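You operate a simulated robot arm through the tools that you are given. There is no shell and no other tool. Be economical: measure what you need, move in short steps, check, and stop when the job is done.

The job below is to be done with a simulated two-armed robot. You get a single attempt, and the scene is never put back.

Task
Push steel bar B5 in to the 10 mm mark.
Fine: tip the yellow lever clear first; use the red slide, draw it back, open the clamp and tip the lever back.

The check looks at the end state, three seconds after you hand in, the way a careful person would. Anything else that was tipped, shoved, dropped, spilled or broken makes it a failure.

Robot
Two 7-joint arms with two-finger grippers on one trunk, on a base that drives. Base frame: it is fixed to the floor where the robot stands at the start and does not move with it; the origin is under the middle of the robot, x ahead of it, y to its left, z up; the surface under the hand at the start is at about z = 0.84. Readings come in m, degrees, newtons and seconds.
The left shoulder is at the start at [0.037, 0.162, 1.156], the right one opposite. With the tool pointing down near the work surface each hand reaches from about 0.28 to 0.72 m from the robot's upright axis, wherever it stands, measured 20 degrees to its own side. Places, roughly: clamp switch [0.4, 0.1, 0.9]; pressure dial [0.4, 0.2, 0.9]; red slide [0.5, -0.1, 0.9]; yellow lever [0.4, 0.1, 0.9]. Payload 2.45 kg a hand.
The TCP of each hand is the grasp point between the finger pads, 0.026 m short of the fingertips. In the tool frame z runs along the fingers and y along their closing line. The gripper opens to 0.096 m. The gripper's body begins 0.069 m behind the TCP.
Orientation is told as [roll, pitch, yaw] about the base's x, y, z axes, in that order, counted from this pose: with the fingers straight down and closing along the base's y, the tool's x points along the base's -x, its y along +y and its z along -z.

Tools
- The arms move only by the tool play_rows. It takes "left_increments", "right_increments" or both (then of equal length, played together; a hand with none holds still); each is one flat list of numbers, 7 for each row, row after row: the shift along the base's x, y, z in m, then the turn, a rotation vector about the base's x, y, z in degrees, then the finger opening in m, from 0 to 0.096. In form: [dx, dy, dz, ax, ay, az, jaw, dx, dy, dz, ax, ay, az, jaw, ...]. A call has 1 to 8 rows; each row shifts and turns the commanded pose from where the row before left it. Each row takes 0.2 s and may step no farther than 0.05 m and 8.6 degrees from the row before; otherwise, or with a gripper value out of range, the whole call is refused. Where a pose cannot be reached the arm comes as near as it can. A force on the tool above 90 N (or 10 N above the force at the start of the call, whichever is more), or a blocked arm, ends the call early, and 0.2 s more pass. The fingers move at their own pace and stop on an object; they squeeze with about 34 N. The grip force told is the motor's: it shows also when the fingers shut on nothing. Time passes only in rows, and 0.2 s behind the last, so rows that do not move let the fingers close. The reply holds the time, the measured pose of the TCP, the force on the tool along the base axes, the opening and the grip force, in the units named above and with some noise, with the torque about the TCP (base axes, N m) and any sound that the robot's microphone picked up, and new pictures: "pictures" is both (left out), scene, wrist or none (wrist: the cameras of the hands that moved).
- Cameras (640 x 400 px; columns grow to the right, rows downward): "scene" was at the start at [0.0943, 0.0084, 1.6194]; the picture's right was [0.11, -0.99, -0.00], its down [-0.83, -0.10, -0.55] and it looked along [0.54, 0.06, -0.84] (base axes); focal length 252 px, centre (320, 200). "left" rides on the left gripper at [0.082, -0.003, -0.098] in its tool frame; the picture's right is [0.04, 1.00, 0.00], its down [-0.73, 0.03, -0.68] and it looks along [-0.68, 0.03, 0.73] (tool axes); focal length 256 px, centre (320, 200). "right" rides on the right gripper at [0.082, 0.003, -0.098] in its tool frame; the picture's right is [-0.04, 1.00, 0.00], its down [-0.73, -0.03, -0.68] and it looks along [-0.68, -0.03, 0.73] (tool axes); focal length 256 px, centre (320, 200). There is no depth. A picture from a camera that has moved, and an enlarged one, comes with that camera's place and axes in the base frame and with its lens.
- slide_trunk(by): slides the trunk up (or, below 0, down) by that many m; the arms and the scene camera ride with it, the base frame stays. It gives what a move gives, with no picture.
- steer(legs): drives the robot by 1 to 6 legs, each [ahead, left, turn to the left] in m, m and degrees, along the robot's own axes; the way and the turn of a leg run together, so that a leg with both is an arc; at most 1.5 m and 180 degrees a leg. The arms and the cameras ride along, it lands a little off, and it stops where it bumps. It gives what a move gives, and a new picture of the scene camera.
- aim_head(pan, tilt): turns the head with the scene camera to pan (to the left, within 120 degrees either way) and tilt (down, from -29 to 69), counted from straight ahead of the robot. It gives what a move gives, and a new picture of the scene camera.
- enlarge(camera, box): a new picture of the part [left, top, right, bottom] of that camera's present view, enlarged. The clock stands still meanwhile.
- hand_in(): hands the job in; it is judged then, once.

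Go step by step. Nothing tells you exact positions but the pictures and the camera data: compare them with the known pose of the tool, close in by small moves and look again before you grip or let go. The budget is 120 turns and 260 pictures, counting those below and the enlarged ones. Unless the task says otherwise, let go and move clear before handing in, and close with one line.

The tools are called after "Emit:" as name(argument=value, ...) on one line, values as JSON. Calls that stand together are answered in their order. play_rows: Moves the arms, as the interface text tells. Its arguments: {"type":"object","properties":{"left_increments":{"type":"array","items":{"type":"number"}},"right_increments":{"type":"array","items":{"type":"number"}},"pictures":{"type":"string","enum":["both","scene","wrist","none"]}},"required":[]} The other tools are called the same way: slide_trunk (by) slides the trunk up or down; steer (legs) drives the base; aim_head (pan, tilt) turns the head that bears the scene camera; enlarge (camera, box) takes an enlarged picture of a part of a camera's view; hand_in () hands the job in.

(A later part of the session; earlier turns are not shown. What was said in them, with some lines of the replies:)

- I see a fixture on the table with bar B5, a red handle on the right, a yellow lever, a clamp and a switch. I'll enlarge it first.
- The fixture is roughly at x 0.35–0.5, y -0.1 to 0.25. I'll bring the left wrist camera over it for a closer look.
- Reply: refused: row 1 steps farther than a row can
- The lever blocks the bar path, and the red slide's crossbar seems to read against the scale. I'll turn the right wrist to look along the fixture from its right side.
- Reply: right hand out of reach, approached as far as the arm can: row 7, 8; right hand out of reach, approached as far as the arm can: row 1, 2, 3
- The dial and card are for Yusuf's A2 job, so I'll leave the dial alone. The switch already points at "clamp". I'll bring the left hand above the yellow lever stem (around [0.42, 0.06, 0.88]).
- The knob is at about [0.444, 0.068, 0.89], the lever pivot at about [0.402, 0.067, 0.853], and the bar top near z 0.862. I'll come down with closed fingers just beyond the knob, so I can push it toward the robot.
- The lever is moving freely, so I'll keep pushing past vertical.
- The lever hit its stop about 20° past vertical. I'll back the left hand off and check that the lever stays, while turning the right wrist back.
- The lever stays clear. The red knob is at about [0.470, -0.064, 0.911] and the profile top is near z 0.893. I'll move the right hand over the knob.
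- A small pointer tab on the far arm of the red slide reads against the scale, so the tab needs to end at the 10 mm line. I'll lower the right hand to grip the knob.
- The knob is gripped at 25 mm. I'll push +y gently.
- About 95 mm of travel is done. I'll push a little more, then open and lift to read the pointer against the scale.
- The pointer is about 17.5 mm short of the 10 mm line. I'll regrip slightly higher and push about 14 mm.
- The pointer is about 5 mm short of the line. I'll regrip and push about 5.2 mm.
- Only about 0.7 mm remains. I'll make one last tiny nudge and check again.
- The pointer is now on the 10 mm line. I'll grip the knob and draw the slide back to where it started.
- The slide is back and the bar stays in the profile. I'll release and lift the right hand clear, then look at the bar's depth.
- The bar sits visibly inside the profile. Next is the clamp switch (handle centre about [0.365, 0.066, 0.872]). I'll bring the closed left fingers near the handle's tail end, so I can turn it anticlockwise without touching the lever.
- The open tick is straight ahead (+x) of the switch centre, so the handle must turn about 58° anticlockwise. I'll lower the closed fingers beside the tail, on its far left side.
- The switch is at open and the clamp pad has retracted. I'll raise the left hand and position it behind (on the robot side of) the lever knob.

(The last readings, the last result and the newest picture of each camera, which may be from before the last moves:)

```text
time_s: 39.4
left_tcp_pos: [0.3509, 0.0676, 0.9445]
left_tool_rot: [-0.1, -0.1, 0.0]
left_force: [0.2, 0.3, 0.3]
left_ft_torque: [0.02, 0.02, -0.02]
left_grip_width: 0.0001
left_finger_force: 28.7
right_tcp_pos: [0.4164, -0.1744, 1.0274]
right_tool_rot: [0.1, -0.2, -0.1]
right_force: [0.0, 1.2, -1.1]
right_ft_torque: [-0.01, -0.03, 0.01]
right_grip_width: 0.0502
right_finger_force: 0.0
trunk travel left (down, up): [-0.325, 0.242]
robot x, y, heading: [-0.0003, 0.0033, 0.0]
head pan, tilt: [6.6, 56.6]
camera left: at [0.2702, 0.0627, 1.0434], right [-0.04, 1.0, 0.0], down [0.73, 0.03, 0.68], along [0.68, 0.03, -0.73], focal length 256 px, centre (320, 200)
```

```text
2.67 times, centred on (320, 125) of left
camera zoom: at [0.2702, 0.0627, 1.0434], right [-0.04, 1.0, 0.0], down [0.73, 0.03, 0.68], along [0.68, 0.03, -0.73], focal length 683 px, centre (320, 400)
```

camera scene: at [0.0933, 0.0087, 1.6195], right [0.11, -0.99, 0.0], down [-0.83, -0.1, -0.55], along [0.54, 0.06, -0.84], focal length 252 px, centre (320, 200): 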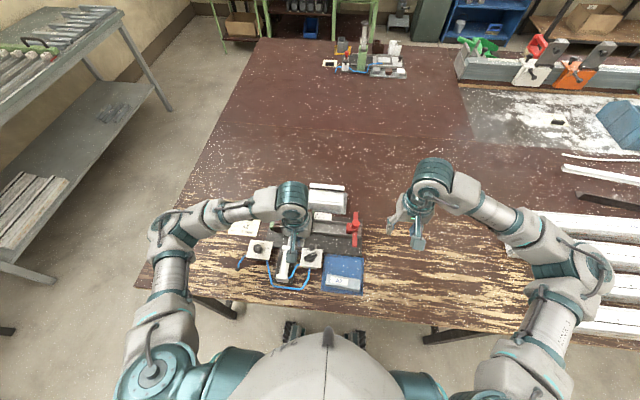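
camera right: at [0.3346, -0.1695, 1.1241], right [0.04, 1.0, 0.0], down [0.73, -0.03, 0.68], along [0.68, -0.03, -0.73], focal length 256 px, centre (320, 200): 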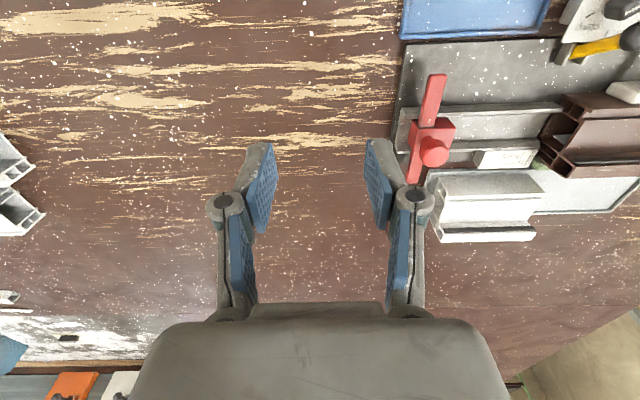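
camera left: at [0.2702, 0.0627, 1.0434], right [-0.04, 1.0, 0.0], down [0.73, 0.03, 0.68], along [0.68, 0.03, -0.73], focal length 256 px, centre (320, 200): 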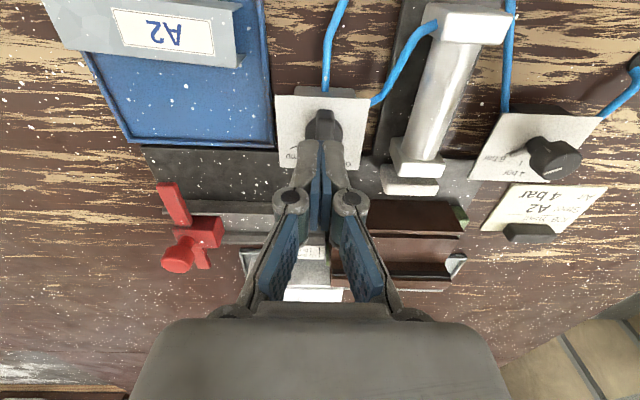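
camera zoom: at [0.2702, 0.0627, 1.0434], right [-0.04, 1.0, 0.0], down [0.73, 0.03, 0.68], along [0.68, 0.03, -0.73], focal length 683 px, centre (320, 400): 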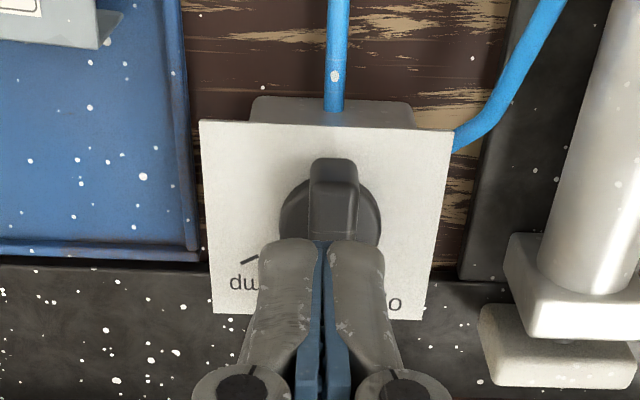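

Emit:
play_rows(left_increments=[0, 0, -0.018, 0, 0, 0, 0, 0.01, 0, 0, 0, 0, 0, 0, 0.01, 0, 0, 0, 0, 0, 0, 0.01, 0, 0, 0, 0, 0, 0, 0, 0, 0, 0, 0, 0, 0], pictures="wrist")

Emit:
enlarge(camera="right", box=[520, 0, 640, 120])

```text
time_s: 40.6
left_tcp_pos: [0.3826, 0.068, 0.9249]
left_tool_rot: [-0.1, -0.1, 0.0]
left_force: [-0.1, -0.4, -0.2]
left_ft_torque: [0.01, -0.02, -0.01]
left_grip_width: 0.0
left_finger_force: 28.3
right_tcp_pos: [0.4168, -0.1734, 1.0262]
right_tool_rot: [0.1, -0.1, 0.0]
right_force: [0.7, -0.6, 0.0]
right_ft_torque: [0.0, -0.03, -0.01]
right_grip_width: 0.0501
right_finger_force: 0.0
trunk travel left (down, up): [-0.325, 0.242]
robot x, y, heading: [0.001, 0.0012, 0.1]
head pan, tilt: [6.6, 56.6]
camera left: at [0.3009, 0.0645, 1.0251], right [-0.04, 1.0, 0.0], down [0.73, 0.03, 0.68], along [0.68, 0.03, -0.73], focal length 256 px, centre (320, 200)
```

left: 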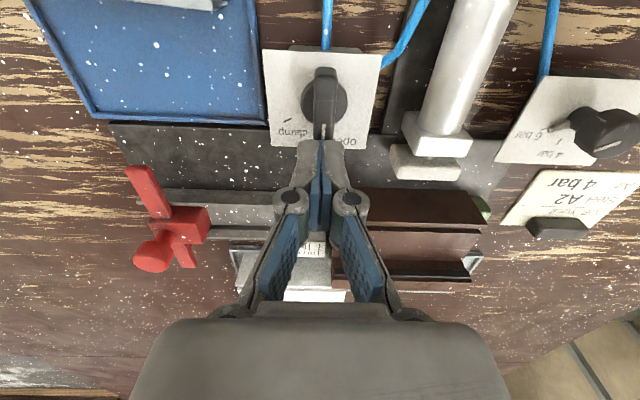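

```text
3.33 times, centred on (580, 60) of right
camera zoom: at [0.3343, -0.1696, 1.1242], right [0.04, 1.0, 0.0], down [0.73, -0.03, 0.68], along [0.68, -0.03, -0.73], focal length 853 px, centre (-547, 667)
```

zoom: 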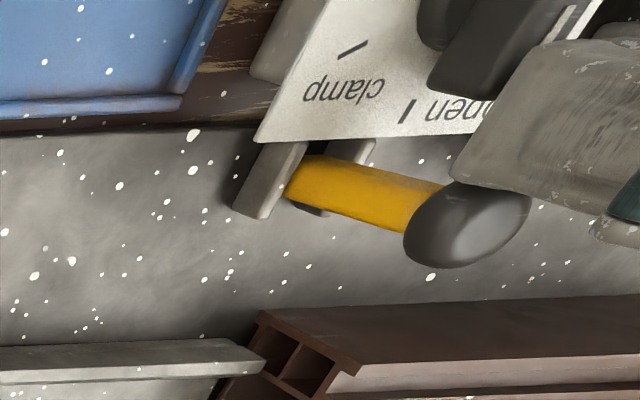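

The lever is following. I'll continue forward and down with it.

Emit:
play_rows(left_increments=[0.01, 0, -0.003, 0, 0, 0, 0, 0.01, 0, -0.005, 0, 0, 0, 0, 0.01, 0, -0.007, 0, 0, 0, 0, 0.009, 0, -0.006, 0, 0, 0, 0, 0, 0, 0, 0, 0, 0, 0], pictures="wrist")

Emit:
enlarge(camera="right", box=[520, 0, 640, 120])

```text
time_s: 41.8
left_tcp_pos: [0.4182, 0.0679, 0.9089]
left_tool_rot: [-0.2, -0.2, -0.2]
left_force: [-20.0, 3.0, 22.1]
left_ft_torque: [0.03, 0.27, 0.04]
left_grip_width: 0.0058
left_finger_force: 28.7
right_tcp_pos: [0.4132, -0.1735, 1.0292]
right_tool_rot: [0.1, -0.3, -0.1]
right_force: [0.1, -0.4, 0.3]
right_ft_torque: [0.01, 0.04, 0.03]
right_grip_width: 0.0502
right_finger_force: 0.0
trunk travel left (down, up): [-0.325, 0.242]
robot x, y, heading: [-0.0039, 0.0033, 0.3]
head pan, tilt: [6.6, 56.6]
camera left: at [0.3358, 0.0645, 1.0062], right [-0.04, 1.0, 0.0], down [0.73, 0.03, 0.68], along [0.68, 0.02, -0.73], focal length 256 px, centre (320, 200)
```

left: 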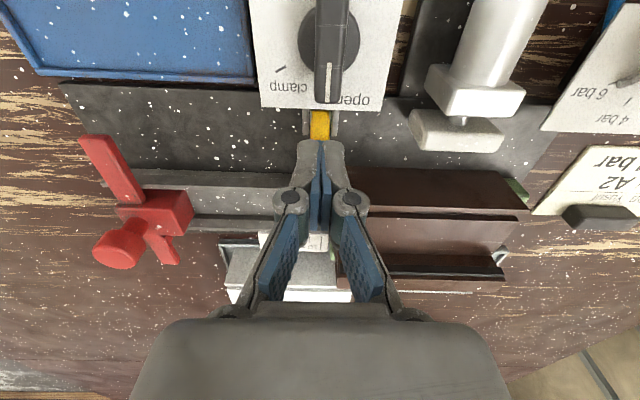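

```text
3.33 times, centred on (580, 60) of right
camera zoom: at [0.331, -0.1689, 1.1256], right [0.04, 1.0, 0.0], down [0.73, -0.03, 0.68], along [0.68, -0.03, -0.73], focal length 853 px, centre (-547, 667)
```

zoom: 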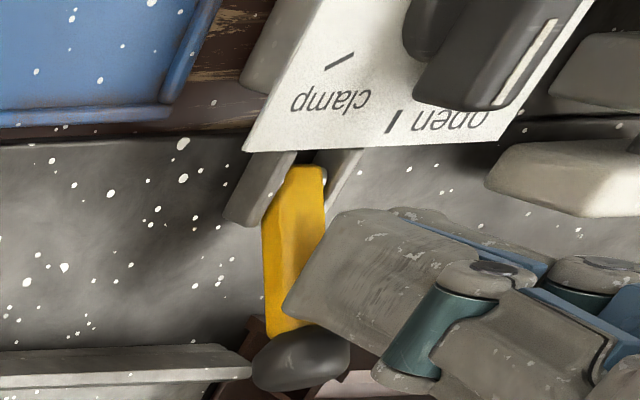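

The lever has hit its stop, so I'll back off and lift clear.

Emit:
play_rows(left_increments=[-0.004, 0, 0.006, 0, 0, 0, 0.0, -0.002, 0, 0.03, 0, 0, 0, 0.0, 0, 0, 0.04, 0, 0, 0, 0, 0, 0.03, 0.03, 0, 0, 0, 0, -0.02, 0.04, 0, 0, 0, 0, 0, -0.02, 0.04, 0, 0, 0, 0, 0, -0.02, 0.04, 0, 0, 0, 0, 0, 0, 0, 0, 0, 0, 0, 0], pictures="both")

Emit:
enlarge(camera="scene", box=[220, 170, 380, 300])

Emit:
enlarge(camera="right", box=[400, 0, 640, 220])

Emit:
enlarge(camera="scene", box=[290, 205, 370, 275])

```text
time_s: 43.6
left_tcp_pos: [0.3543, 0.2195, 1.013]
left_tool_rot: [-0.2, 0.0, 0.0]
left_force: [0.2, 0.1, -0.1]
left_ft_torque: [-0.04, -0.02, -0.02]
left_grip_width: 0.0002
left_finger_force: 28.4
right_tcp_pos: [0.4163, -0.1719, 1.0262]
right_tool_rot: [0.0, -0.1, 0.0]
right_force: [-0.1, 0.0, -0.2]
right_ft_torque: [0.0, 0.01, 0.03]
right_grip_width: 0.0498
right_finger_force: 0.0
trunk travel left (down, up): [-0.325, 0.242]
robot x, y, heading: [0.0001, 0.0023, -0.1]
head pan, tilt: [6.6, 56.6]
camera scene: at [0.0938, 0.0085, 1.6194], right [0.11, -0.99, 0.0], down [-0.83, -0.1, -0.55], along [0.54, 0.06, -0.84], focal length 252 px, centre (320, 200)
camera left: at [0.2728, 0.2156, 1.1112], right [-0.04, 1.0, 0.0], down [0.73, 0.03, 0.68], along [0.68, 0.03, -0.73], focal length 256 px, centre (320, 200)
```

scene: 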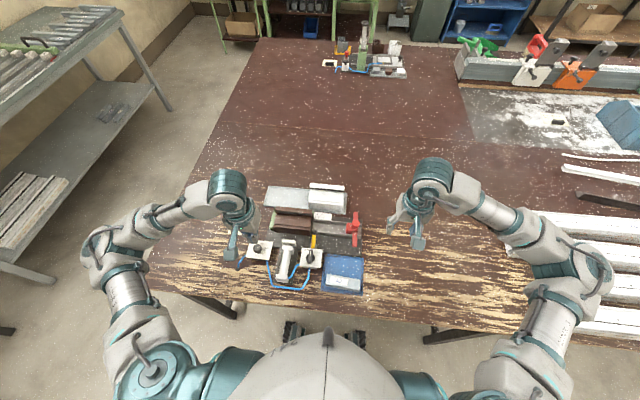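
left: 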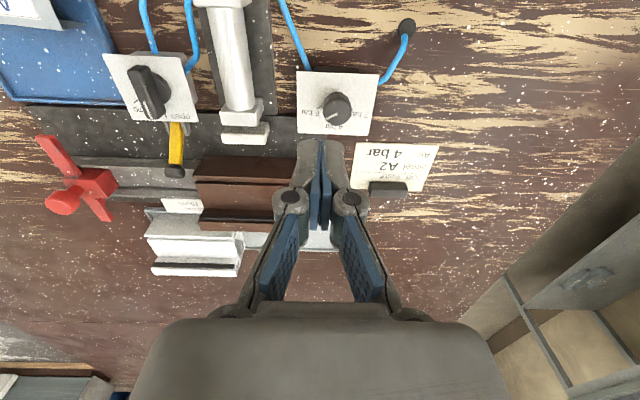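

```text
3.08 times, centred on (300, 235) of scene
camera zoom: at [0.0938, 0.0085, 1.6194], right [0.11, -0.99, 0.0], down [-0.83, -0.1, -0.55], along [0.54, 0.06, -0.84], focal length 774 px, centre (382, 92)
```

zoom: 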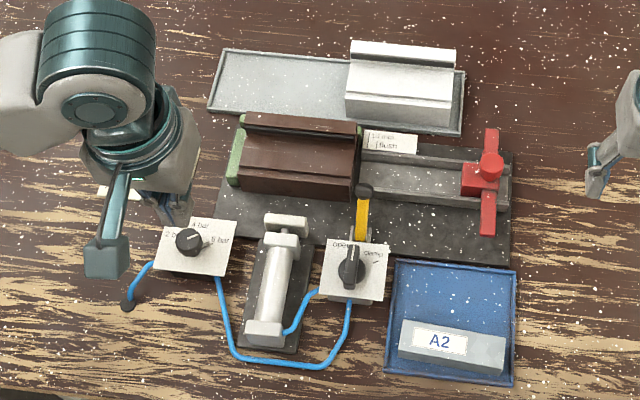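

```text
1.82 times, centred on (520, 110) of right
camera zoom: at [0.3351, -0.1684, 1.1241], right [0.04, 1.0, 0.0], down [0.73, -0.03, 0.68], along [0.68, -0.03, -0.73], focal length 465 px, centre (-44, 364)
```

zoom: 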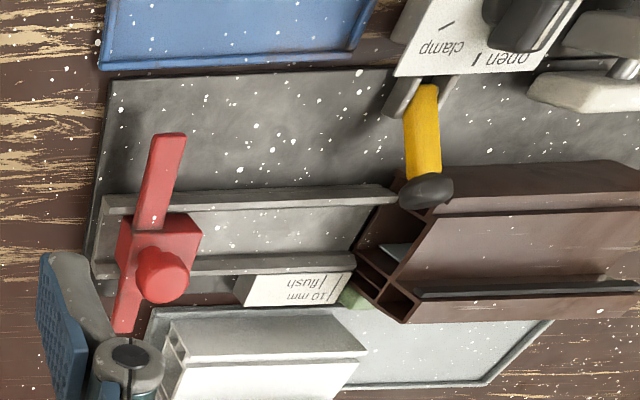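

```text
5.71 times, centred on (330, 240) of scene
camera zoom: at [0.0938, 0.0085, 1.6194], right [0.11, -0.99, 0.0], down [-0.83, -0.1, -0.55], along [0.54, 0.06, -0.84], focal length 1437 px, centre (263, -29)
```

zoom: 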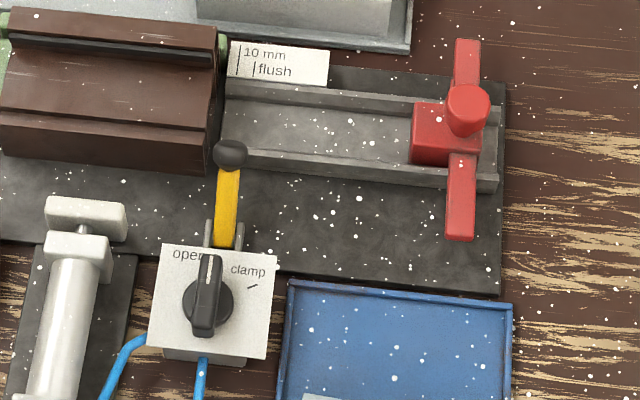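

Everything matches the request: the bar is in the profile, the slide is back, the clamp is open, the lever is at its original place, and both hands are clear. I'm handing in now.

Emit:
hand_in()

```text
The job is handed in.
```

I pushed bar B5 in to the 10 mm mark, with the slide's pointer on the line to within about 1 mm. I then drew the slide back, opened the clamp and tipped the lever back; the air dial stayed at 6 bar, though Yusuf's card says 4 bar (for steel A2).
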